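You operate a simulated robot arm through the tools that you are given. There is no shell and no other tool. Be economical: measure what you need, move in short steps, check, and stop when the job is done.

You run a simulated robot arm. Do the job below in one go: nothing can be reset, and whatever is moved stays where it is left.

## Task
Grind three turns of fine coffee into the steel cup and set it on the grey mat.
Fine: set the grind dial; spill nothing.
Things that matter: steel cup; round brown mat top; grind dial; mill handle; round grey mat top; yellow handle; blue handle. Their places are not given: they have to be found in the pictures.

The check looks at the end state, three seconds after you hand in, the way a careful person would. Anything else that was tipped, shoved, dropped, spilled or broken makes it a failure.

## Robot
A 7-joint arm with a two-finger parallel gripper, fixed in place. Base frame: the origin is at the foot of the arm, x ahead of it, y to its left, z up; the work surface is at about z = 0.92. Lengths are in m, angles in degrees, forces in N, time in s.
With the tool pointing down near the work surface it reaches from about 0.24 to 0.68 m from the base axis. Its first joint turns from -66.0 to 66.0 degrees. Payload 2.4 kg.
Tool frame: the origin (TCP) lies between the finger pads and is the grasp point; the fingertips stand 0.03 m ahead of it; z points along the fingers, y is the line along which they close. The gripper opens to 0.094 m. The fingers are 0.028 m wide and 0.01 m thick; the gripper's body (0.05 by 0.096 m) begins 0.055 m behind the TCP.
Orientation is told as [roll, pitch, yaw] about the base's x, y, z axes, in that order, counted from this pose: with the fingers straight down and closing along the base's y, the tool's x points along the base's -x, its y along +y and its z along -z.

## Interface
- The arm moves only by the tool drive_tool. Its argument "series" is a list of rows, each a list of 7 numbers: the shift along the tool's x, y, z in m, then the turn, a rotation vector about the tool's x, y, z in degrees, then the finger opening in m, from 0 to 0.094. In form: [[x, y, z, ax, ay, az, claw], ...]. A call has 1 to 20 rows; each row is the pose to reach, as a shift and turn from the pose commanded when the call began, along the tool's axes at that moment. Each row takes 0.2 s and may step no farther than 0.05 m and 8.6 degrees from the row before; otherwise, or with a gripper value out of range, the whole call is refused. Where a pose cannot be reached the arm comes as near as it can. A force on the tool above 40 N (or 10 N above the force at the start of the call, whichever is more), or a blocked arm, ends the call early, and 0.2 s more pass. The fingers move at their own pace (about 0.153 m/s each) and stop on an object; they squeeze with about 45 N. The grip force told is the motor's: it shows also when the fingers shut on nothing. Time passes only in rows, and 0.2 s behind the last, so rows that repeat a pose let the fingers close. It gives the time, the measured TCP pose, the force on the tool (base axes), the opening and the grip force at its end, in the units of the frame above (readings bear some noise), and new pictures: "pictures" is both (left out), scene, wrist or none.
- Cameras (640 x 400 px; columns grow to the right, rows downward): "scene" is fixed at [0.0545, 0.4883, 1.4503]; the picture's right is [-0.56, -0.83, 0.00], its down [-0.43, 0.29, -0.85] and it looks along [0.70, -0.48, -0.52] (base axes); focal length 327 px, centre (320, 200). "wrist" rides on the gripper at [-0.037, 0, -0.058] in the tool frame; the picture's right is [0.00, -1.00, 0.00], its down [0.97, 0.00, -0.24] and it looks along [0.24, 0.00, 0.97] (tool axes); focal length 218 px, centre (320, 200).
- locate(camera, pixels): for up to 12 pixels [column, row] of the newest picture of that camera ("zoom" is the newest enlarged one), the place [x, y, z] in the base frame of the surface seen there, good to about 0.003 m. The clock stands still meanwhile.
- close_up(camera, box): a new picture of the part [left, top, right, bottom] of that camera's present view, enlarged. The clock stands still meanwhile.
- sign_off(): hands the job in; it is judged then, once.

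Keep the steps short. Do not move on a guess: measure, check each grasp and each placing, and mend mistakes. In all there are 80 turns and 150 pictures (those below and enlarged ones count). Leave the gripper open and the arm clear of the work at the hand-in unless told otherwise, and finish with a single line.

The tools are called after "Request:" by a JSON object that holds its "method" and its "body". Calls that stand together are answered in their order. drive_tool: Moves the arm, as the interface text tells. Its arguments: {"type":"object","properties":{"series":{"type":"array","items":{"type":"array","items":{"type":"number"}}},"pictures":{"type":"string","enum":["both","scene","wrist","none"]}},"required":["series"]} The other tools are called the same way: locate (camera, pixels) gives the place of the surface under pixels of a picture; close_up (camera, box) takes an enlarged picture of a part of a camera's view; sign_off () hands the job in.

At the start:

```text
time_s: 0.0
tool_pos: [0.4249, 0.2068, 1.2479]
ee_rot: [0.0, 0.0, 0.0]
wrist_force: [0.0, 0.0, 0.6]
width: 0.0937
grip_force: 0.1
```

scene: 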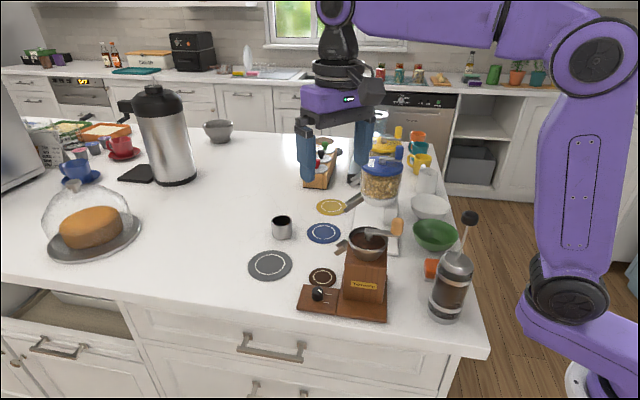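
wrist: 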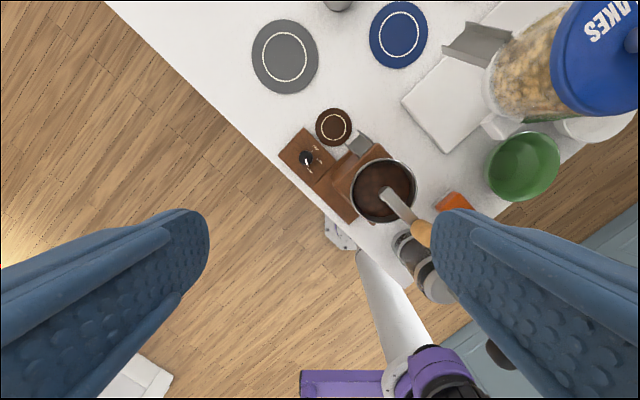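

I see the mill at about (360,280) in the scene picture, the steel cup at (282,227), the grey mat at (270,265) and the brown mat at (322,278). I'll enlarge both views to see the dial, the handle and the mill's spout.

Request:
{"method": "close_up", "body": {"camera": "scene", "box": [240, 190, 440, 330]}}

Request:
{"method": "close_up", "body": {"camera": "wrist", "box": [240, 0, 480, 250]}}

```text
2.86 times, centred on (340, 260) of scene
```

zoom: 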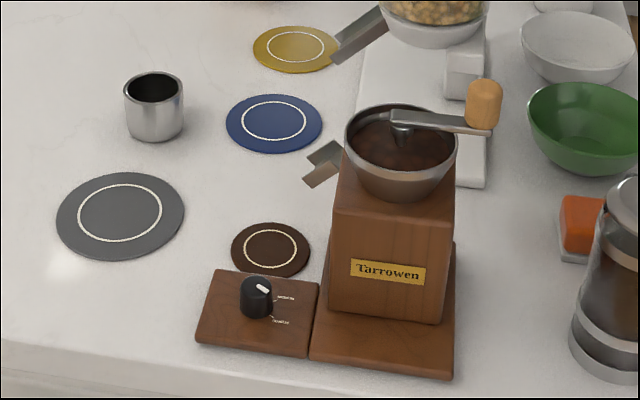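

```text
1.60 times, centred on (360, 125) of wrist
```

zoom: 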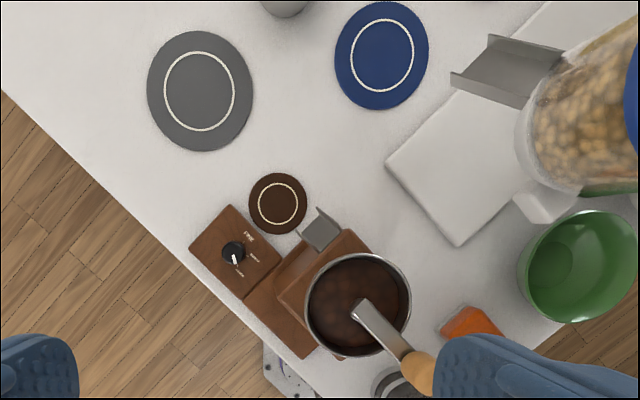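

The dial carries words, and the chute comes out over the brown mat. I'll look closer at the dial and at the wooden-knobbed crank.

Request:
{"method": "close_up", "body": {"camera": "wrist", "box": [275, 120, 365, 190]}}

Request:
{"method": "close_up", "body": {"camera": "scene", "box": [295, 270, 355, 320]}}

Request:
{"method": "locate", "body": {"camera": "scene", "pixels": [[270, 265], [322, 277], [282, 235], [282, 218], [317, 292], [397, 226], [366, 236], [342, 246], [367, 228], [365, 270], [275, 220], [290, 220]]}}

Request:
{"method": "locate", "body": {"camera": "wrist", "pixels": [[285, 57], [334, 127], [305, 158], [360, 143], [384, 190], [421, 232], [388, 190], [352, 190], [300, 180], [315, 140], [350, 217], [285, 152]]}}

```text
5.71 times, centred on (320, 155) of wrist
```

zoom: 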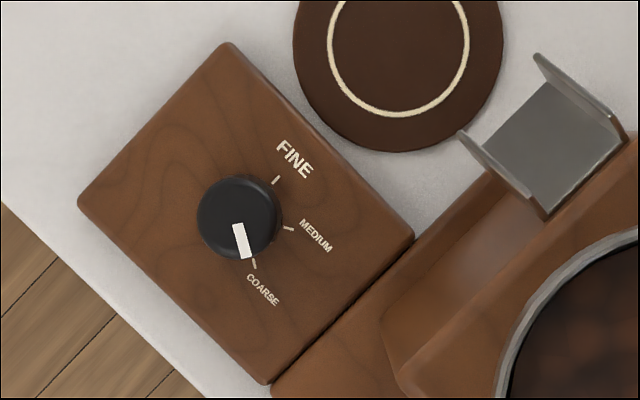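

```text
8.00 times, centred on (325, 295) of scene
```

zoom: 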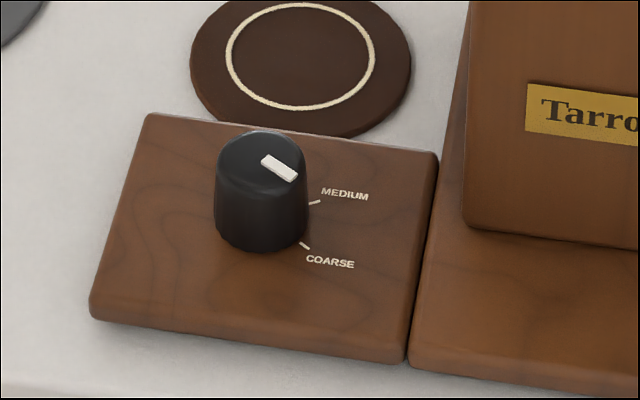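

```text
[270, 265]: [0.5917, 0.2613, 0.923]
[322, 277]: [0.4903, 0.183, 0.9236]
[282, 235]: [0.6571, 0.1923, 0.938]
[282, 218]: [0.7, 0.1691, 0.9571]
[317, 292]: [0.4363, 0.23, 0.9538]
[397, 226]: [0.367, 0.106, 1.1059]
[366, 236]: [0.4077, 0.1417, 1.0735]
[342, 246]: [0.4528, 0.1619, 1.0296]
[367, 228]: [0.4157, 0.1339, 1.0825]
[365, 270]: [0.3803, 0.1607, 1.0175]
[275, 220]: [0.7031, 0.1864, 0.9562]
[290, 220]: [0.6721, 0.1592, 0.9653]
```

```text
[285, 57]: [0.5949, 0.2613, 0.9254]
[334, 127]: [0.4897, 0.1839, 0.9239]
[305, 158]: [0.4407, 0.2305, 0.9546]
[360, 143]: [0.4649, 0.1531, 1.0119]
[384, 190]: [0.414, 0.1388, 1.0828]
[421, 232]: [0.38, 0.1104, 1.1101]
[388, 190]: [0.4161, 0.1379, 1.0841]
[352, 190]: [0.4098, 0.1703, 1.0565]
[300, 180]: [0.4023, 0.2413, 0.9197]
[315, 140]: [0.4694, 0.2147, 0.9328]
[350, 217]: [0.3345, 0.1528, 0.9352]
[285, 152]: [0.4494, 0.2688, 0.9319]
```

The dial's pointer is on COARSE. FINE lies about 120° counter-clockwise seen from above. The knob is at about (0.439, 0.230) with its top at z 0.954. I'll move above it, turned +44° so the gripper stays clear of the mill, and plan two 60° turns.

Request:
{"method": "drive_tool", "body": {"series": [[-0.003, 0.005, 0.022, 0, 0, -7.4, 0.05], [-0.006, 0.01, 0.044, 0, 0, -14.8, 0.05], [-0.009, 0.015, 0.066, 0, 0, -22.2, 0.05], [-0.012, 0.02, 0.088, 0, 0, -29.6, 0.05], [-0.0136, 0.0237, 0.11, 0, 0, -37, 0.05], [-0.0136, 0.0237, 0.128, 0, 0, -44, 0.05], [-0.0136, 0.0237, 0.128, 0, 0, -44, 0.05]]}}

```text
time_s: 1.6
tool_pos: [0.4366, 0.2304, 1.1188]
ee_rot: [0.0, 0.0, 44.1]
wrist_force: [-0.7, 0.4, 0.3]
width: 0.0502
grip_force: 0.0
```

scene: 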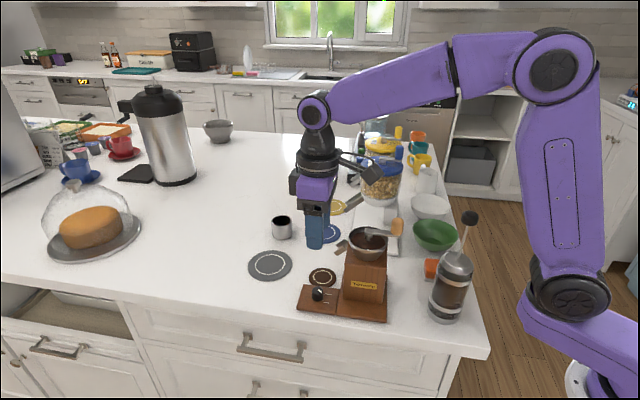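
wrist: 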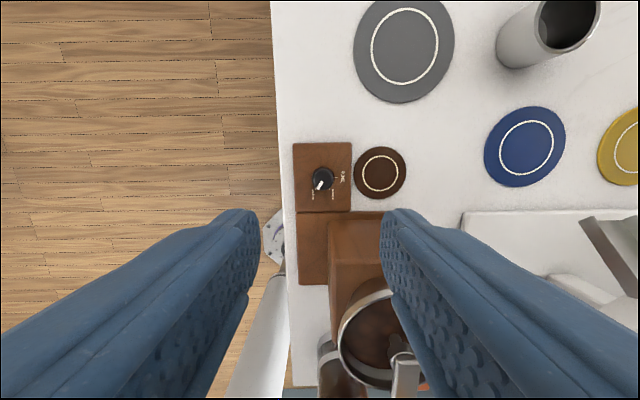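

The panel now sits square in the wrist view, with the knob at (322,180). I'll measure the knob, the cup and the hopper.

Request:
{"method": "locate", "body": {"camera": "wrist", "pixels": [[322, 179], [312, 178], [333, 178], [322, 169], [520, 55], [500, 20], [598, 15], [540, 30], [380, 172], [404, 51], [525, 146]]}}

Request:
{"method": "close_up", "body": {"camera": "wrist", "box": [280, 135, 370, 225]}}

```text
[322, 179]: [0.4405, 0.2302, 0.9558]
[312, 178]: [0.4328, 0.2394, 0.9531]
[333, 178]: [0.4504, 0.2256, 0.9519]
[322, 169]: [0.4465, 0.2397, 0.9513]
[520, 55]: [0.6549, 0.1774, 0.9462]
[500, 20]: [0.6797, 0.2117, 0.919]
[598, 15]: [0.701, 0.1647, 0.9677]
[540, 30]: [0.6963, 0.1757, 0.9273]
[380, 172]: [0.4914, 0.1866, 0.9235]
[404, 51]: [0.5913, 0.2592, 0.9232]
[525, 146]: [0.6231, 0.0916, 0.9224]
```

```text
4.44 times, centred on (325, 180) of wrist
```

zoom: 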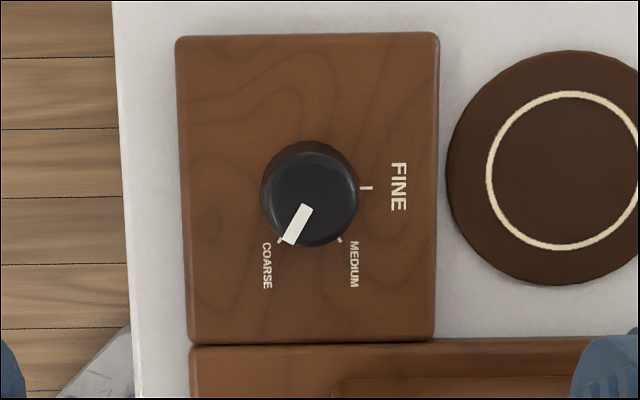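

The knob centre is (0.441, 0.230). I'll go straight down onto it to TCP z 0.967 with the fingers open 0.05.

Request:
{"method": "drive_tool", "body": {"series": [[-0.002, -0.0025, 0.04, 0, 0, 0, 0.05], [-0.002, -0.0025, 0.08, 0, 0, 0, 0.05], [-0.002, -0.0025, 0.12, 0, 0, 0, 0.05], [-0.002, -0.0025, 0.14, 0, 0, 0, 0.05], [-0.002, -0.0025, 0.152, 0, 0, 0, 0.05], [-0.002, -0.0025, 0.152, 0, 0, 0, 0.05]]}}

```text
time_s: 3.0
tool_pos: [0.4411, 0.2289, 0.9683]
ee_rot: [-0.1, 0.1, 44.1]
wrist_force: [0.0, 0.3, 0.2]
width: 0.0501
grip_force: 0.0
```

scene: 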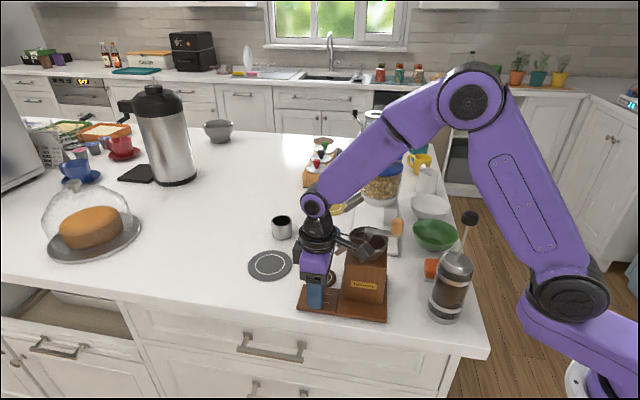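
wrist: 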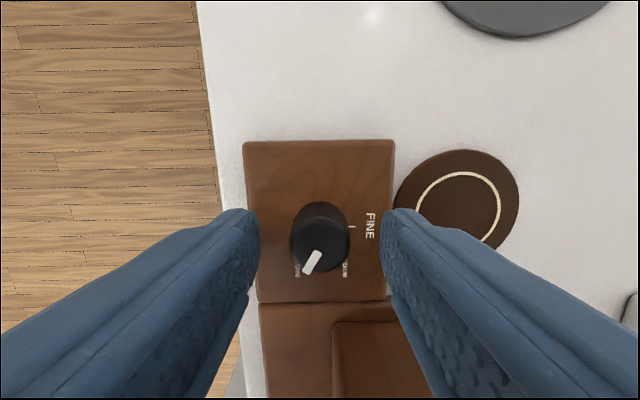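

The knob lies between the pads. I'll close on it and check the grip.

Request:
{"method": "drive_tool", "body": {"series": [[0, 0, 0, 0, 0, 0, 0.02], [0, 0, 0, 0, 0, 0, 0.015], [0, 0, 0, 0, 0, 0, 0.015]], "pictures": "wrist"}}

```text
time_s: 3.8
tool_pos: [0.4412, 0.2293, 0.9674]
ee_rot: [0.0, 0.0, 44.0]
wrist_force: [-0.3, 0.5, -4.0]
width: 0.0232
grip_force: 45.2
```

wrist: 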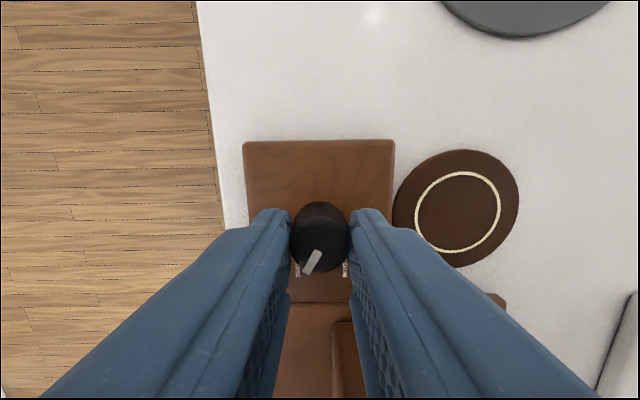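

The grip is firm at 0.023 m. I'll turn the knob +60° about base z, in small steps.

Request:
{"method": "drive_tool", "body": {"series": [[0, 0, 0, 0, 0, -7.5, 0.015], [0, 0, 0, 0, 0, -15, 0.015], [0, 0, 0, 0, 0, -22.5, 0.015], [0, 0, 0, 0, 0, -30, 0.015], [0, 0, 0, 0, 0, -37.5, 0.015], [0, 0, 0, 0, 0, -45, 0.015], [0, 0, 0, 0, 0, -52.5, 0.015], [0, 0, 0, 0, 0, -60, 0.015], [0, 0, 0, 0, 0, -60, 0.015]], "pictures": "wrist"}}

```text
time_s: 4.5
tool_pos: [0.4372, 0.2341, 0.9676]
ee_rot: [0.4, -0.3, 57.7]
wrist_force: [-9.0, 3.4, 1.8]
width: 0.0366
grip_force: 19.1
stopped in row 3: the force on the tool passed its limit (the readings are from after the stop); the commanded pose is now the measured one
```

wrist: 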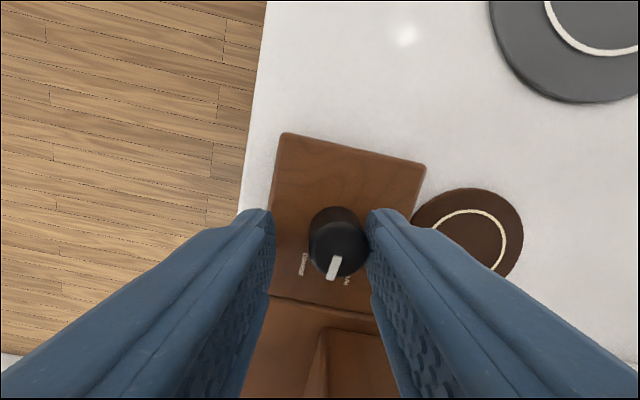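

The move stopped early: the fingers read 0.037 m and the tool was pushed about 6 mm along its y axis. I'll look at what touched.

Request:
{"method": "close_up", "body": {"camera": "scene", "box": [270, 180, 430, 330]}}

Request:
{"method": "close_up", "body": {"camera": "wrist", "box": [260, 180, 420, 300]}}

Request:
{"method": "drive_tool", "body": {"series": [[0, 0, 0, 0, 0, 0, 0.05], [0, 0, 0, 0, 0, 0, 0.05]], "pictures": "wrist"}}

```text
2.67 times, centred on (350, 255) of scene
```

zoom: 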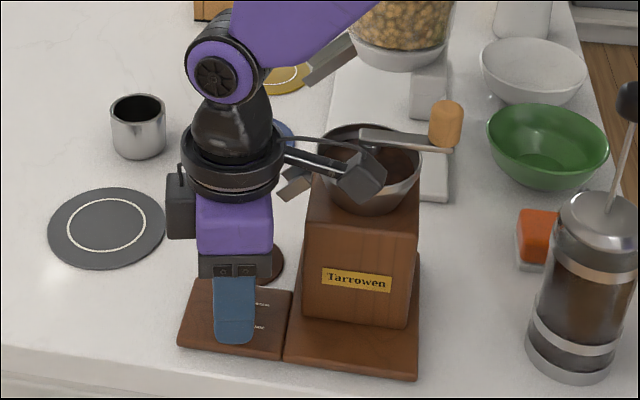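

```text
3.33 times, centred on (340, 240) of wrist
```

zoom: 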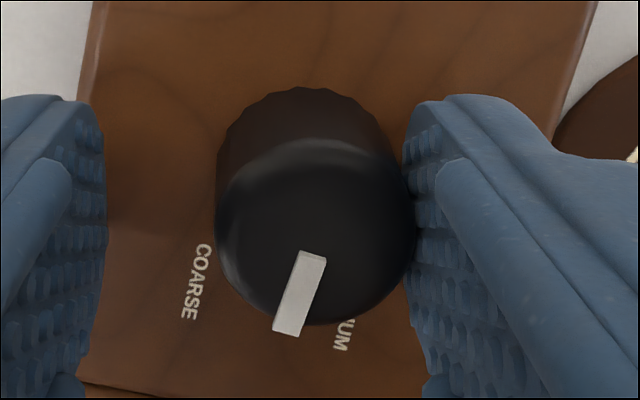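

```text
time_s: 5.1
tool_pos: [0.4345, 0.2346, 0.9672]
ee_rot: [0.4, -0.1, 58.5]
wrist_force: [-10.0, 10.0, 4.7]
width: 0.0502
grip_force: 0.0
```

wrist: 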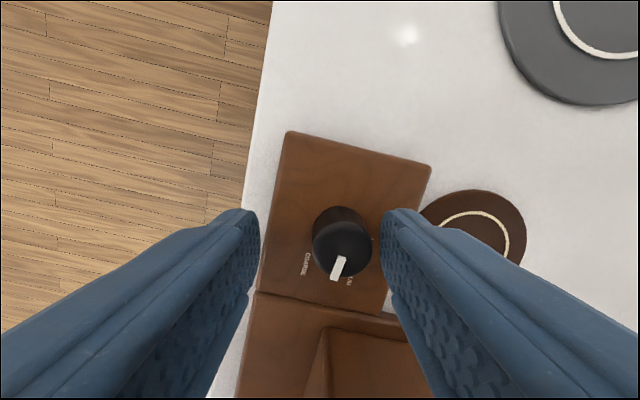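

A side arm with a box on the gripper flange leans against the hopper. I'll measure where that box is.

Request:
{"method": "close_up", "body": {"camera": "scene", "box": [320, 210, 410, 270]}}

Request:
{"method": "locate", "body": {"camera": "scene", "pixels": [[365, 247], [370, 240], [362, 252], [345, 240], [318, 245], [300, 255], [397, 226], [387, 240], [316, 218], [372, 250], [318, 263]]}}

```text
6.67 times, centred on (365, 240) of scene
```

zoom: 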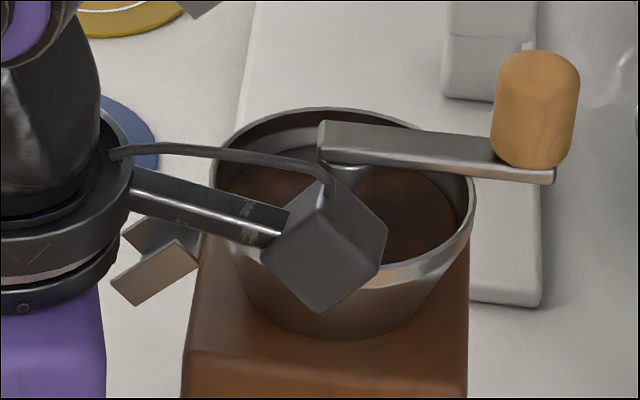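

```text
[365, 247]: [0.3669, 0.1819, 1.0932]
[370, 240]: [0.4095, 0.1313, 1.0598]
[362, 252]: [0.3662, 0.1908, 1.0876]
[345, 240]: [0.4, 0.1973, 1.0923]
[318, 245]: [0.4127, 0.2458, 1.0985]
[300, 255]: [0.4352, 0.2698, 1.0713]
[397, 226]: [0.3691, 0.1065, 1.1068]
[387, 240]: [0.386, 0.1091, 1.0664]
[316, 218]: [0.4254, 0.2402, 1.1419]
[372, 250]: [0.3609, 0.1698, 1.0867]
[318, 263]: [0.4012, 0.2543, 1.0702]
```

The box sits about 0.08 m out on the tool's +x side, so at this yaw it faces the hopper. I'll turn back to 44°, re-centre and lift straight up. Then I'll use a yaw range that keeps the box away from the mill.

Request:
{"method": "drive_tool", "body": {"series": [[0.002, -0.006, 0, 0, 0, 7, 0.05], [0.002, -0.006, 0, 0, 0, 14, 0.05], [0.002, -0.006, -0.02, 0, 0, 14, 0.05], [0.002, -0.006, -0.06, 0, 0, 14, 0.05], [0.002, -0.006, -0.1, 0, 0, 14, 0.05], [0.002, -0.006, -0.15, 0, 0, 14, 0.05], [0.002, -0.006, -0.15, 0, 0, 14, 0.05]]}}

```text
time_s: 6.7
tool_pos: [0.4414, 0.2288, 1.1189]
ee_rot: [0.5, 0.2, 44.5]
wrist_force: [0.1, -0.4, 0.8]
width: 0.0501
grip_force: 0.1
```

scene: 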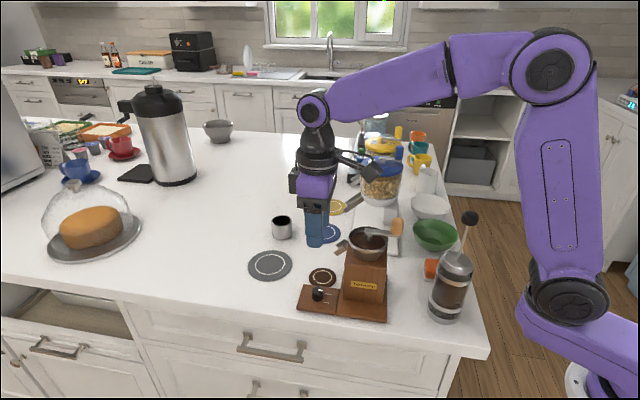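
wrist: 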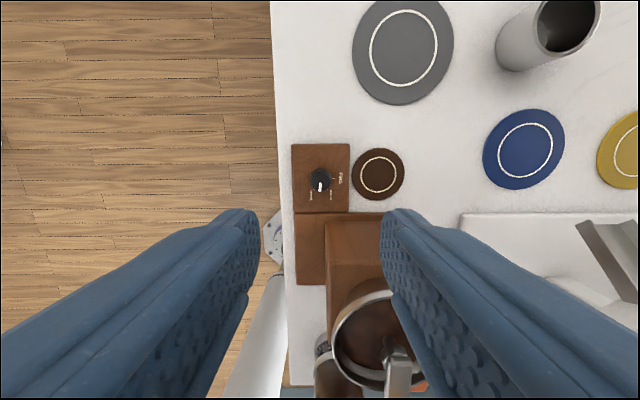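

It's free, and the mill and crank look unmoved. I'll check the pointer, and measure the side box and the hopper rim.

Request:
{"method": "close_up", "body": {"camera": "wrist", "box": [275, 135, 365, 225]}}

Request:
{"method": "close_up", "body": {"camera": "scene", "box": [280, 120, 420, 260]}}

Request:
{"method": "locate", "body": {"camera": "scene", "pixels": [[348, 240], [388, 240], [367, 228], [366, 261], [365, 170], [372, 176], [355, 165], [376, 168], [360, 163]]}}

Request:
{"method": "locate", "body": {"camera": "wrist", "pixels": [[333, 345], [355, 300], [345, 315], [385, 290], [350, 377], [327, 222], [380, 222], [345, 260]]}}

```text
4.44 times, centred on (320, 180) of wrist
```

zoom: 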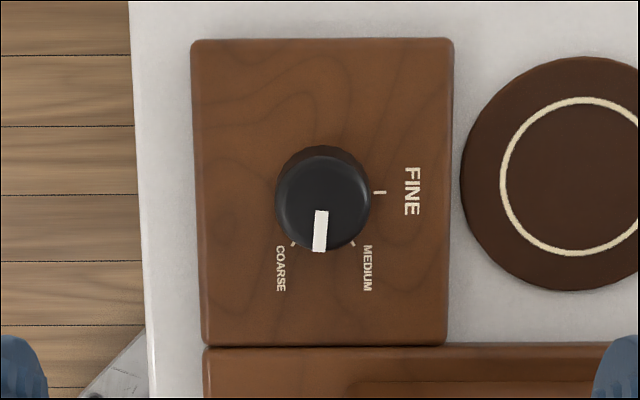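

```text
2.86 times, centred on (350, 190) of scene
```

zoom: 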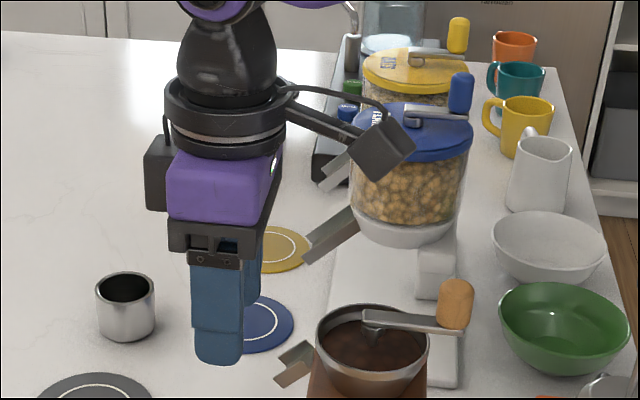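

```text
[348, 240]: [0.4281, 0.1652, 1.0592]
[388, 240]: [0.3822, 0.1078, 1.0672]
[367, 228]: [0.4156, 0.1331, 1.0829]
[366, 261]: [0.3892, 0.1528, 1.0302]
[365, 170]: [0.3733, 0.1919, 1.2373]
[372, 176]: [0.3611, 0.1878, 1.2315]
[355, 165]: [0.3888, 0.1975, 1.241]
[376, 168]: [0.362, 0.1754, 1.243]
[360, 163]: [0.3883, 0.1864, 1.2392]
```

```text
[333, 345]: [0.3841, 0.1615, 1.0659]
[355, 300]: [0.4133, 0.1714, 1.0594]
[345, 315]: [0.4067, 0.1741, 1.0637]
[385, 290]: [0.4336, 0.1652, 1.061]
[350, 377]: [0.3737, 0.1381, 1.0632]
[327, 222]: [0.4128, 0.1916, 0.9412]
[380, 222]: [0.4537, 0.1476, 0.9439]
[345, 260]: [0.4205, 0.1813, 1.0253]
```

Rim centre is (0.411, 0.134), radius 0.039. The pointer has moved to between the marks and needs about 95° more counter-clockwise. I'll re-approach at yaw −58° so that a 95° turn ends near +37°, with the box clear of the mill.

Request:
{"method": "drive_tool", "body": {"series": [[0, 0, 0, 0, 0, 8.5, 0.05], [0, 0, 0, 0, 0, 17, 0.05], [0, 0, 0, 0, 0, 25.5, 0.05], [0, 0, 0, 0, 0, 34, 0.05], [0, 0, 0, 0, 0, 42.5, 0.05], [0, 0, 0, 0, 0, 51, 0.05], [0, 0, 0, 0, 0, 59.5, 0.05], [0, 0, 0, 0, 0, 68, 0.05], [0, 0, 0, 0, 0, 76.5, 0.05], [0, 0, 0, 0, 0, 85, 0.05], [0, 0, 0, 0, 0, 93.5, 0.05], [0, 0, 0, 0, 0, 102, 0.05], [0, 0, 0, 0, 0, 102, 0.05]]}}

```text
time_s: 9.5
tool_pos: [0.4408, 0.2285, 1.1184]
ee_rot: [-0.2, 0.4, -57.6]
wrist_force: [-0.6, 0.5, -0.6]
width: 0.0502
grip_force: 0.1
```

scene: 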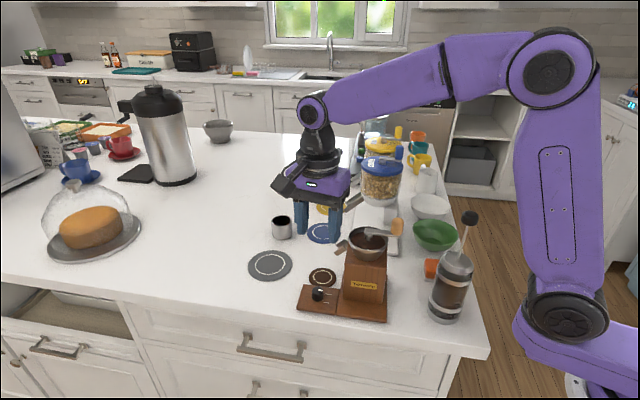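
wrist: 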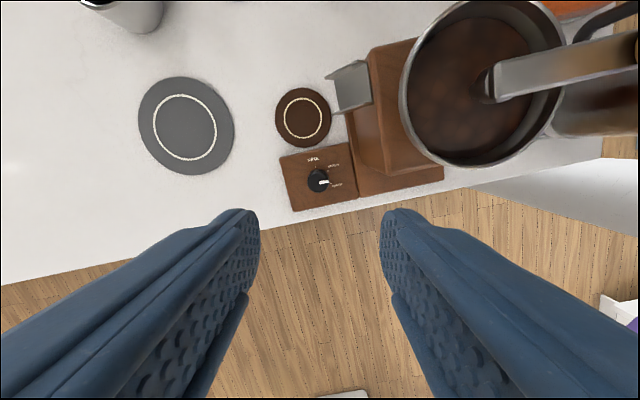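

The knob is centred at (318,180). I'll narrow the opening to 0.038 so the fingers stay off the mill base, and descend 0.15.

Request:
{"method": "drive_tool", "body": {"series": [[0, 0, 0.04, 0, 0, 0, 0.038], [0, 0, 0.08, 0, 0, 0, 0.038], [0, 0, 0.12, 0, 0, 0, 0.038], [0, 0, 0.14, 0, 0, 0, 0.038], [0, 0, 0.15, 0, 0, 0, 0.038], [0, 0, 0.15, 0, 0, 0, 0.038]]}}

```text
time_s: 10.7
tool_pos: [0.4433, 0.227, 0.973]
ee_rot: [0.1, 0.5, -57.5]
wrist_force: [-4.5, -2.3, 10.3]
width: 0.0378
grip_force: 0.0
stopped in row 5: the force on the tool passed its limit (the readings are from after the stop); the commanded pose is now the measured one
```

scene: 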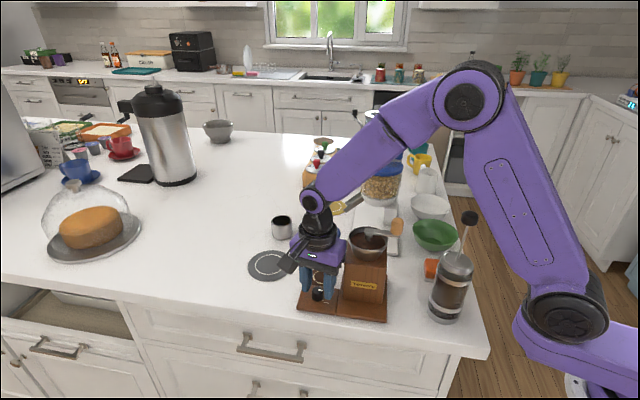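
wrist: 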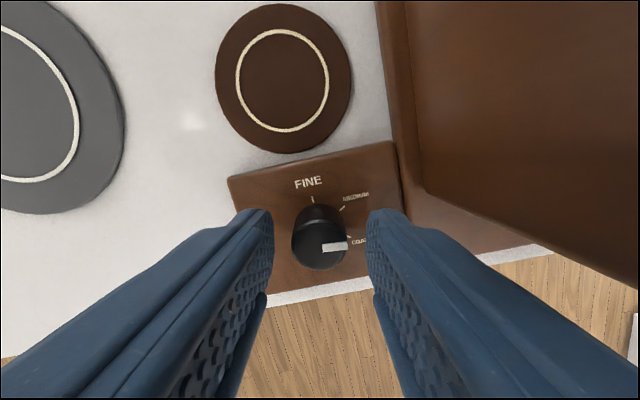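

The upward force at z 0.973 means the gripper body is touching the mill's wooden top (about z 1.027). I'll rise 4 mm and re-centre, which still leaves about 8–9 mm of finger on the knob. Then I'll close there.

Request:
{"method": "drive_tool", "body": {"series": [[0, 0, -0.004, 0, 0, 0, 0.038], [0.0034, -0.0008, -0.004, 0, 0, 0, 0.038], [0.0034, -0.0008, -0.004, 0, 0, 0, 0.015], [0.0034, -0.0008, -0.004, 0, 0, 0, 0.015], [0.0034, -0.0008, -0.004, 0, 0, 0, 0.015]], "pictures": "wrist"}}

```text
time_s: 11.9
tool_pos: [0.442, 0.2319, 0.977]
ee_rot: [0.0, 0.4, -57.6]
wrist_force: [1.6, -2.0, 0.0]
width: 0.0224
grip_force: 45.1
```

wrist: 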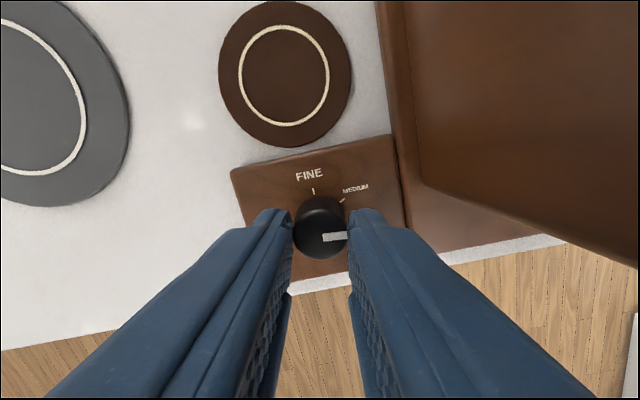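

Gripped at 0.022 m. I'll turn it +45° and check.

Request:
{"method": "drive_tool", "body": {"series": [[0, 0, 0, 0, 0, -7.5, 0.015], [0, 0, 0, 0, 0, -15, 0.015], [0, 0, 0, 0, 0, -22.5, 0.015], [0, 0, 0, 0, 0, -30, 0.015], [0, 0, 0, 0, 0, -37.5, 0.015], [0, 0, 0, 0, 0, -45, 0.015], [0, 0, 0, 0, 0, -45, 0.015]], "pictures": "wrist"}}

```text
time_s: 13.5
tool_pos: [0.4392, 0.2303, 0.9761]
ee_rot: [0.3, 0.2, -12.4]
wrist_force: [-6.2, -17.0, 26.1]
width: 0.0223
grip_force: 44.5
```

wrist: 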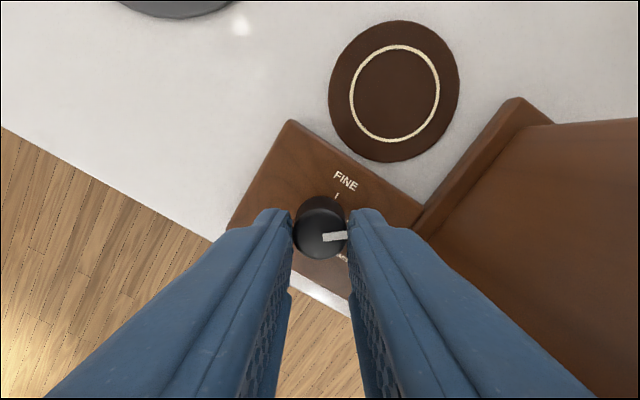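

It's turning well and the pointer moves with the fingers. There is some upward force, so I'll ease up 1 mm and turn the remaining 50° in steps.

Request:
{"method": "drive_tool", "body": {"series": [[0, 0, -0.001, 0, 0, 0, 0.015], [0, 0, -0.001, 0, 0, -7.5, 0.015], [0, 0, -0.001, 0, 0, -15, 0.015], [0, 0, -0.001, 0, 0, -22.5, 0.015], [0, 0, -0.001, 0, 0, -30, 0.015], [0, 0, -0.001, 0, 0, -37.5, 0.015], [0, 0, -0.001, 0, 0, -45, 0.015], [0, 0, -0.001, 0, 0, -50, 0.015], [0, 0, -0.001, 0, 0, -50, 0.015]], "pictures": "wrist"}}

```text
time_s: 15.5
tool_pos: [0.44, 0.229, 0.9772]
ee_rot: [0.4, 0.2, 37.5]
wrist_force: [8.7, -18.8, -32.0]
width: 0.0223
grip_force: 44.7
```

wrist: 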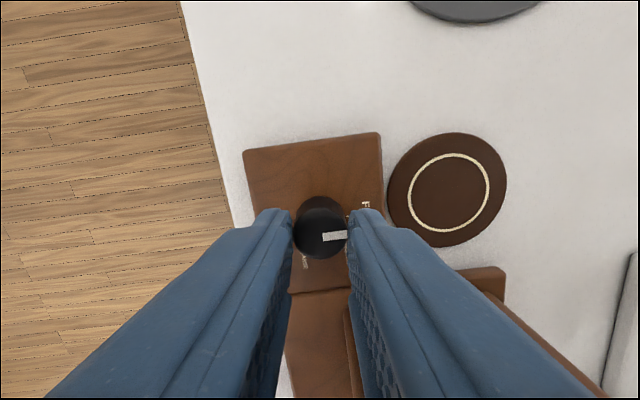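

Turn done. Next I'll release, lift and inspect the pointer.

Request:
{"method": "drive_tool", "body": {"series": [[0, 0, 0, 0, 0, 0, 0.045], [0, 0, 0, 0, 0, 0, 0.045], [0, 0, -0.03, 0, 0, 0, 0.045], [0, 0, -0.07, 0, 0, 0, 0.045], [0, 0, -0.11, 0, 0, 0, 0.045], [0, 0, -0.143, 0, 0, 0, 0.045], [0, 0, -0.143, 0, 0, 0, 0.045]], "pictures": "wrist"}}

Request:
{"method": "close_up", "body": {"camera": "wrist", "box": [270, 135, 370, 235]}}

```text
time_s: 17.1
tool_pos: [0.4389, 0.2332, 1.1215]
ee_rot: [0.4, -0.1, 37.6]
wrist_force: [-0.5, -0.1, 0.1]
width: 0.045
grip_force: 0.1
```

wrist: 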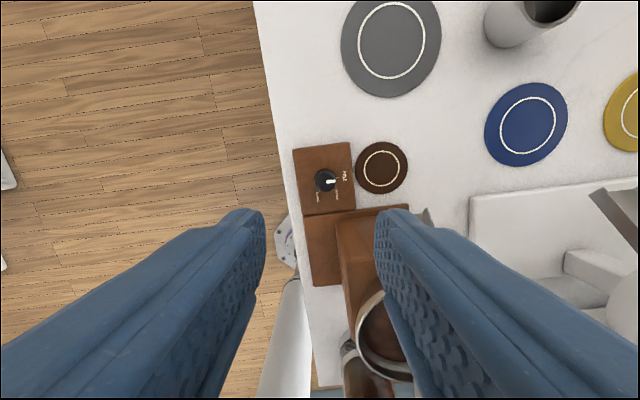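

```text
4.00 times, centred on (320, 185) of wrist
```

zoom: 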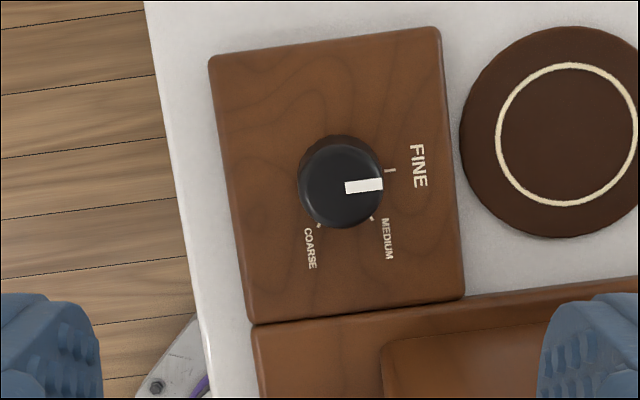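

The pointer is on the FINE mark (both about 6–8° in this view). Next I'll measure the chute, the brown mat and the cup accurately.

Request:
{"method": "close_up", "body": {"camera": "scene", "box": [262, 205, 374, 275]}}

Request:
{"method": "drive_tool", "body": {"series": [[-0.03, 0, -0.02, 0, 0, 8.5, 0.06], [-0.06, 0, -0.04, 0, 0, 17, 0.06], [-0.09, 0, -0.06, 0, 0, 25.5, 0.06], [-0.11, 0, -0.08, 0, 0, 34, 0.06], [-0.12, 0, -0.1, 0, 0, 38, 0.06]]}}

```text
5.71 times, centred on (318, 240) of scene
```

zoom: 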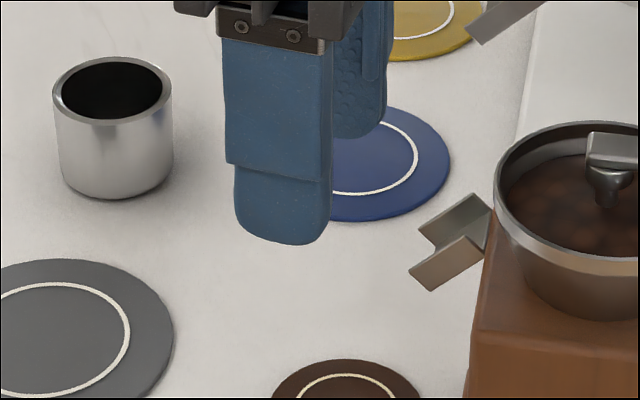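

```text
time_s: 18.3
tool_pos: [0.5253, 0.3014, 1.2207]
ee_rot: [0.4, 0.1, -0.6]
wrist_force: [-0.6, 1.3, 0.0]
width: 0.0601
grip_force: 0.1
out of reach, approached as far as the arm can: row 5
```

scene: 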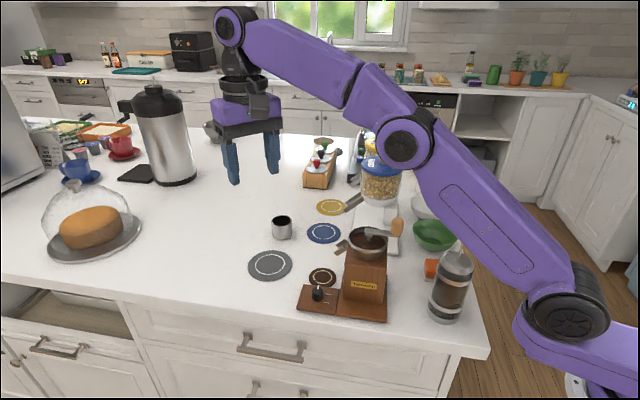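
wrist: 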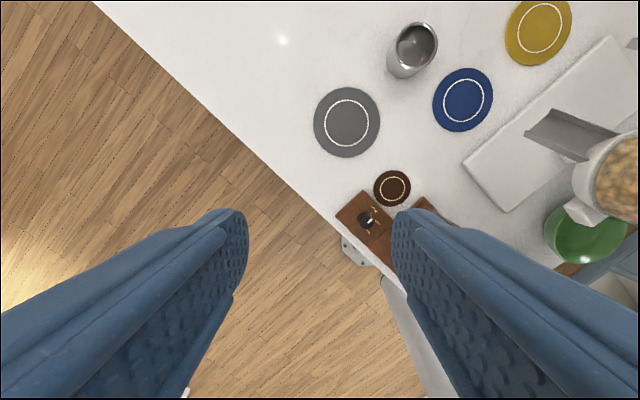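

The view is clear now. I'll measure the cup rim and the chute edges.

Request:
{"method": "locate", "body": {"camera": "wrist", "pixels": [[417, 23], [396, 45], [438, 45], [417, 62], [403, 76], [392, 187], [390, 60], [346, 122]]}}

Request:
{"method": "close_up", "body": {"camera": "scene", "box": [262, 205, 374, 275]}}

Request:
{"method": "locate", "body": {"camera": "zoom", "pixels": [[412, 270], [432, 289], [484, 250], [485, 240], [420, 232], [440, 245], [474, 196], [490, 210], [345, 375], [112, 112], [112, 185], [484, 320]]}}

```text
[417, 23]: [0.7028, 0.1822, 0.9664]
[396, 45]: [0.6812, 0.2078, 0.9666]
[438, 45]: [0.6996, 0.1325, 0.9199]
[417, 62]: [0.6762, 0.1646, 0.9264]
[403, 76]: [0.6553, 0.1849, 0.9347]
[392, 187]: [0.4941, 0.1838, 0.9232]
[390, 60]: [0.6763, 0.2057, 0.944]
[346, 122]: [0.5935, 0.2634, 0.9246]
```

```text
5.71 times, centred on (318, 240) of scene
```

zoom: 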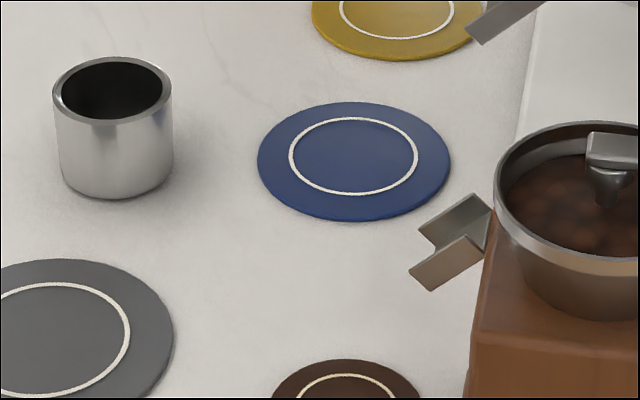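

```text
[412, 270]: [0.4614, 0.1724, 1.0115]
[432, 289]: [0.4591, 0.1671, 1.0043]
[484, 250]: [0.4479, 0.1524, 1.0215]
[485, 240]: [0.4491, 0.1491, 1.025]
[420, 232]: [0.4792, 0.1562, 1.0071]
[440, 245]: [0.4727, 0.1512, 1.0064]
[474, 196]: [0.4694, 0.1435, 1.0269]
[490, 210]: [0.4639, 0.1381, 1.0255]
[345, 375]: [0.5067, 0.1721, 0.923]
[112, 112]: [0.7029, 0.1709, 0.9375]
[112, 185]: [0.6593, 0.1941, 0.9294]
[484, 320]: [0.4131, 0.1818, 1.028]
```

Measurements: cup centre is about (0.680, 0.181), radius 0.027, rim at z 0.967. The brown mat is at (0.491, 0.184), and the chute end stops about 3 cm short of its centre. The cup is far out, so I'll grasp it with the hand leaning 30° back toward the base. First I'll go to a hover 0.1 m back along the tool axis.

Request:
{"method": "drive_tool", "body": {"series": [[-0.01, -0.02, 0.035, 0, -5, 0, 0.09], [-0.025, -0.04, 0.07, 0, -10, 0, 0.09], [-0.045, -0.06, 0.1, 0, -15, 0, 0.09], [-0.065, -0.08, 0.13, 0, -20, 0, 0.09], [-0.085, -0.1, 0.155, 0, -25, 0, 0.09], [-0.105, -0.12, 0.177, 0, -30, 0, 0.09], [-0.105, -0.12, 0.177, 0, -30, 0, 0.09]]}}

```text
time_s: 19.9
tool_pos: [0.6309, 0.1782, 1.0403]
ee_rot: [0.4, -29.8, -0.7]
wrist_force: [0.2, 0.2, 0.0]
width: 0.09
grip_force: 0.0
```

scene: 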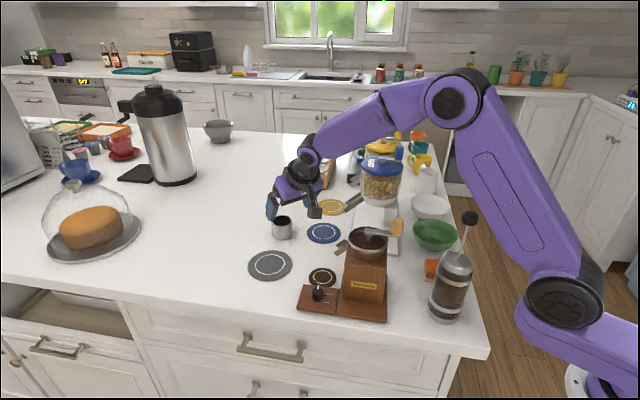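
wrist: 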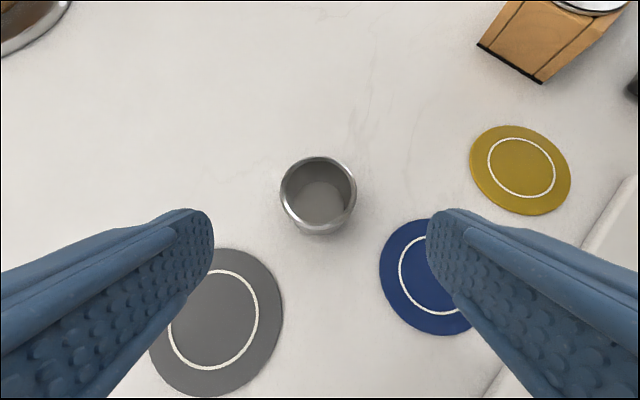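

The cup is centred at column 318 between the fingers. I'll measure its rim from here.

Request:
{"method": "locate", "body": {"camera": "wrist", "pixels": [[283, 188], [354, 188], [319, 158], [319, 224], [319, 232], [319, 200], [216, 315]]}}

```text
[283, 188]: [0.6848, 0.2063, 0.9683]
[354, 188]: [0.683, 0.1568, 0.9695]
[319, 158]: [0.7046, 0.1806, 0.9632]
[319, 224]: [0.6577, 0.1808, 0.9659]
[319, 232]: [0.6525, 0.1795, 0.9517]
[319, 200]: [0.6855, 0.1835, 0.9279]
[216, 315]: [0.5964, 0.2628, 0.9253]
```

Cup centre is (0.681, 0.181). I'll advance about 0.097 along the tool axis and then close on the cup.

Request:
{"method": "drive_tool", "body": {"series": [[-0.001, 0.002, 0.03, 0, 0, 0, 0.09], [-0.002, 0.003, 0.06, 0, 0, 0, 0.09], [-0.002, 0.003, 0.08, 0, 0, 0, 0.09], [-0.002, 0.003, 0.097, 0, 0, 0, 0.09], [-0.002, 0.003, 0.097, 0, 0, 0, 0.09]]}}

```text
time_s: 21.1
tool_pos: [0.6801, 0.1829, 0.9597]
ee_rot: [0.4, -29.9, -0.7]
wrist_force: [-0.1, 0.7, 0.1]
width: 0.0897
grip_force: 0.1
```

scene: 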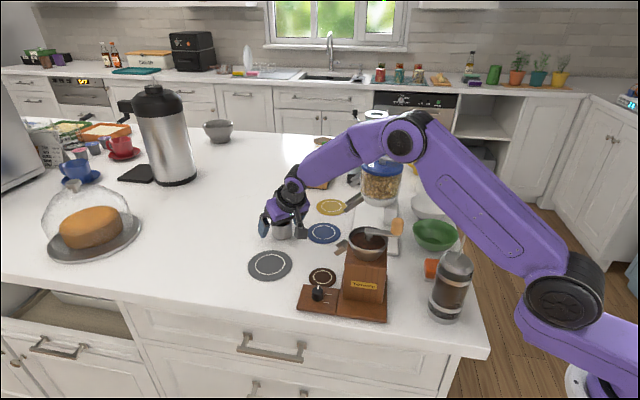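
wrist: 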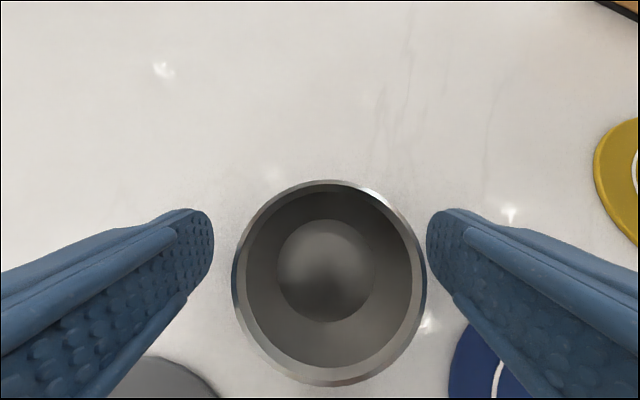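

The cup is about 3 mm to the right of the middle. I'll shift the tool −3 mm in y and close.

Request:
{"method": "drive_tool", "body": {"series": [[0, -0.003, 0, 0, 0, 0, 0.09], [0, -0.003, 0, 0, 0, 0, 0.065], [0, -0.003, 0, 0, 0, 0, 0.04], [0, -0.003, 0, 0, 0, 0, 0.04], [0, -0.003, 0, 0, 0, 0, 0.04]], "pictures": "wrist"}}

```text
time_s: 22.3
tool_pos: [0.6788, 0.18, 0.9595]
ee_rot: [0.4, -29.9, -0.7]
wrist_force: [0.4, -0.1, 0.8]
width: 0.053
grip_force: 45.5
```

wrist: 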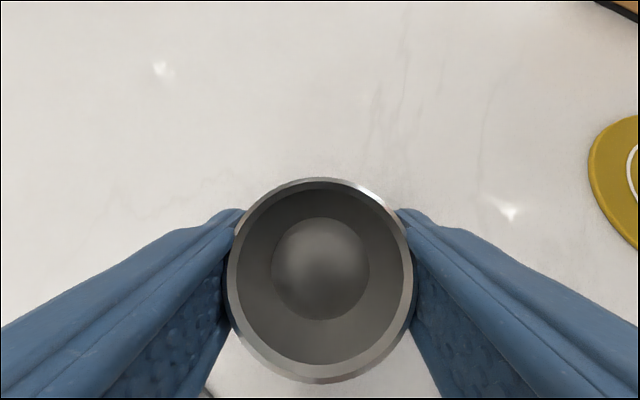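

Held at 0.053 m. I'll lift 6 cm straight up, then carry it toward a spot just outside the brown mat while turning −85° about the vertical, so the hand leans away from the mill.

Request:
{"method": "drive_tool", "body": {"series": [[-0.01, 0, -0.0173, 0, 0, 0, 0.04], [-0.02, 0, -0.0346, 0, 0, 0, 0.04], [-0.03, 0, -0.052, 0, 0, 0, 0.04], [-0.0168, 0.0039, -0.0596, 4.25, 0, 7.36, 0.04], [-0.0037, 0.0077, -0.0672, 8.5, 0, 14.72, 0.04], [0.0095, 0.0116, -0.0748, 12.75, 0, 22.08, 0.04], [0.0226, 0.0154, -0.0824, 17, 0, 29.44, 0.04], [0.0358, 0.0193, -0.09, 21.25, 0, 36.8, 0.04], [0.049, 0.0231, -0.0976, 25.5, 0, 44.16, 0.04], [0.0621, 0.027, -0.1052, 29.75, 0, 51.52, 0.04], [0.0753, 0.0308, -0.1128, 34, 0, 58.88, 0.04], [0.0884, 0.0347, -0.1204, 38.25, 0, 66.24, 0.04], [0.1016, 0.0385, -0.128, 42.5, 0, 73.6, 0.04], [0.1016, 0.0385, -0.128, 42.5, 0, 73.6, 0.04]]}}

```text
time_s: 25.3
tool_pos: [0.529, 0.2203, 1.0216]
ee_rot: [-0.1, -29.6, -85.6]
wrist_force: [0.6, 0.1, -0.4]
width: 0.04
grip_force: 0.0
```

scene: 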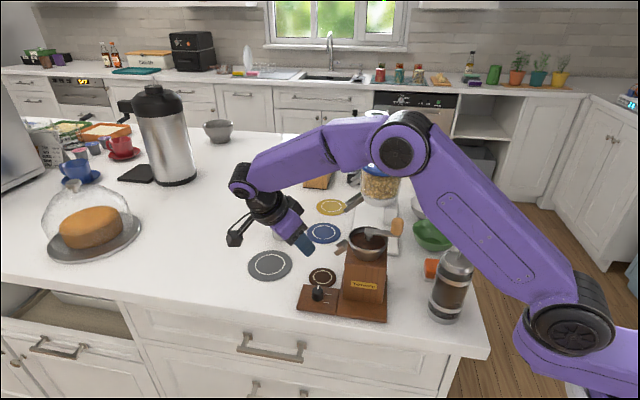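
wrist: 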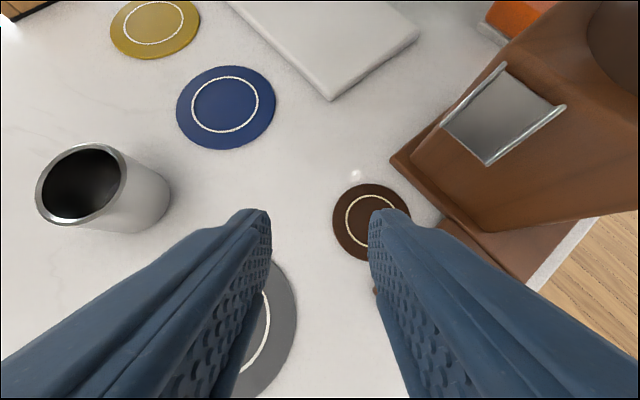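

The fingers are at 0.040 m with no force, so the cup was left behind. It still stands upright near its old place. I'll check it.

Request:
{"method": "close_up", "body": {"camera": "wrist", "box": [0, 100, 200, 270]}}

Request:
{"method": "locate", "body": {"camera": "wrist", "pixels": [[82, 146], [38, 190], [78, 228], [124, 165], [150, 200], [112, 222], [490, 163], [565, 106], [503, 66], [445, 120], [372, 220], [520, 105]]}}

Request:
{"method": "close_up", "body": {"camera": "scene", "box": [230, 190, 350, 290]}}

```text
2.35 times, centred on (100, 185) of wrist
```

zoom: 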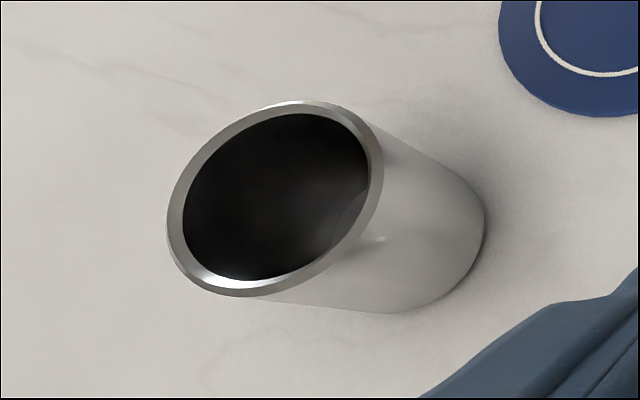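

```text
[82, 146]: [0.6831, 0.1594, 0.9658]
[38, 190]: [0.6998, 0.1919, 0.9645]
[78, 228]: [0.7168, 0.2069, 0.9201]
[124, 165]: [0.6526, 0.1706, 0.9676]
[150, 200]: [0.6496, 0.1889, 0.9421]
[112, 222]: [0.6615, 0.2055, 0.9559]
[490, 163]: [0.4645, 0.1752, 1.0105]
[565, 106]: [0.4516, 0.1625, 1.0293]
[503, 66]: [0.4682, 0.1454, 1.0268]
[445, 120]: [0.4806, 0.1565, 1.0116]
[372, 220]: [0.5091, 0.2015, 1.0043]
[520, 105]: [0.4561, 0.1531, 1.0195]
```

```text
4.00 times, centred on (290, 240) of scene
```

zoom: 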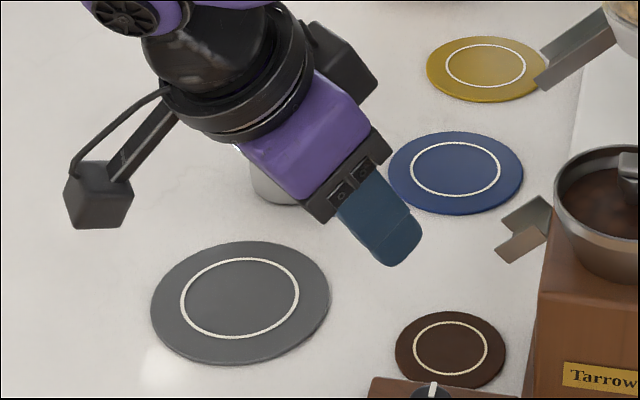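

The cup is at about (0.675, 0.182) and unharmed, so the grip slipped during the lift. I'll go back to the hover and try again, gripping lower, squeezing fully and lifting slowly with checks.

Request:
{"method": "drive_tool", "body": {"series": [[-0.005, 0.0093, 0, -4.25, 0, -7.36, 0.09], [-0.01, 0.0186, 0.0007, -8.5, 0, -14.72, 0.09], [-0.015, 0.0278, 0.001, -12.75, 0, -22.08, 0.09], [-0.02, 0.0371, 0.0014, -17, 0, -29.44, 0.09], [-0.025, 0.0464, 0.0018, -21.25, 0, -36.8, 0.09], [-0.03, 0.0557, 0.002, -25.5, 0, -44.16, 0.09], [-0.035, 0.065, 0.0025, -29.75, 0, -51.52, 0.09], [-0.04, 0.0742, 0.003, -34, 0, -58.88, 0.09], [-0.045, 0.0835, 0.0032, -38.25, 0, -66.24, 0.09], [-0.0502, 0.0928, 0.0035, -42.5, 0, -73.6, 0.09], [-0.0502, 0.0928, 0.0035, -42.5, 0, -73.6, 0.09]], "pictures": "wrist"}}

```text
time_s: 27.7
tool_pos: [0.6236, 0.1814, 1.041]
ee_rot: [0.4, -30.0, -0.5]
wrist_force: [0.4, 0.4, 0.1]
width: 0.0901
grip_force: 0.2
```

wrist: 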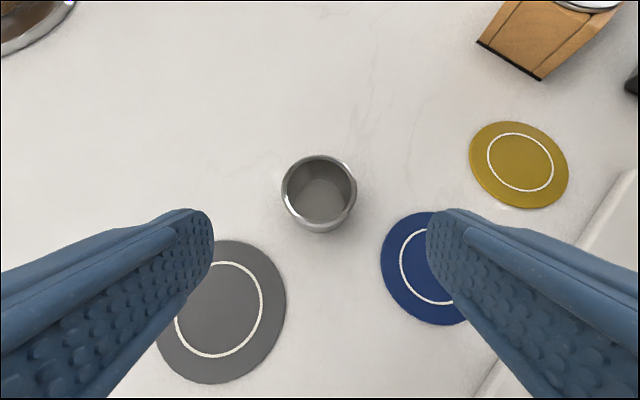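

Request:
{"method": "locate", "body": {"camera": "wrist", "pixels": [[283, 188], [355, 188], [319, 157], [319, 223], [319, 229], [312, 226], [330, 226]]}}

Request:
{"method": "close_up", "body": {"camera": "wrist", "box": [270, 145, 370, 245]}}

```text
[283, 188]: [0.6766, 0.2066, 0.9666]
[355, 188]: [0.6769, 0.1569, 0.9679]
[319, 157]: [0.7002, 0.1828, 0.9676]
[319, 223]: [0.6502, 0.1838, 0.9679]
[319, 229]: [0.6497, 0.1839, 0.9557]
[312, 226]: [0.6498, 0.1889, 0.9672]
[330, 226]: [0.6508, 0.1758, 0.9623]
```

```text
4.00 times, centred on (320, 195) of wrist
```

zoom: 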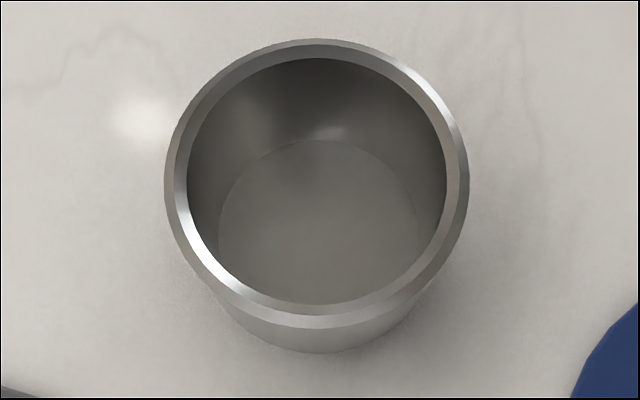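

The cup is centred at (0.6755, 0.182). I'll advance to TCP z of about 0.956 and close fully.

Request:
{"method": "drive_tool", "body": {"series": [[-0.001, 0.0, 0.03, 0, 0, 0, 0.09], [-0.002, 0.0, 0.06, 0, 0, 0, 0.09], [-0.0024, 0.0, 0.085, 0, 0, 0, 0.09], [-0.0024, 0.0, 0.0996, 0, 0, 0, 0.09], [-0.0024, 0.0, 0.0996, 0, 0, 0, 0.06], [-0.0024, 0.0, 0.0996, 0, 0, 0, 0], [-0.0024, 0.0, 0.0996, 0, 0, 0, 0], [-0.0024, 0.0, 0.0996, 0, 0, 0, 0], [-0.0024, 0.0, 0.0996, 0, 0, 0, 0]], "pictures": "wrist"}}

```text
time_s: 29.7
tool_pos: [0.6771, 0.1821, 0.9547]
ee_rot: [0.5, -29.9, -0.7]
wrist_force: [1.4, -0.1, 0.8]
width: 0.0537
grip_force: 44.7
```

wrist: 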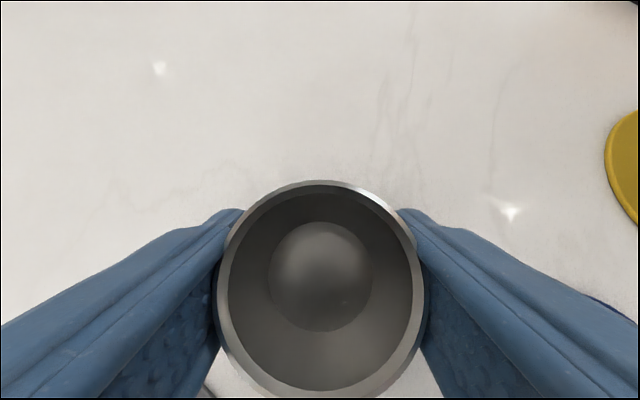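

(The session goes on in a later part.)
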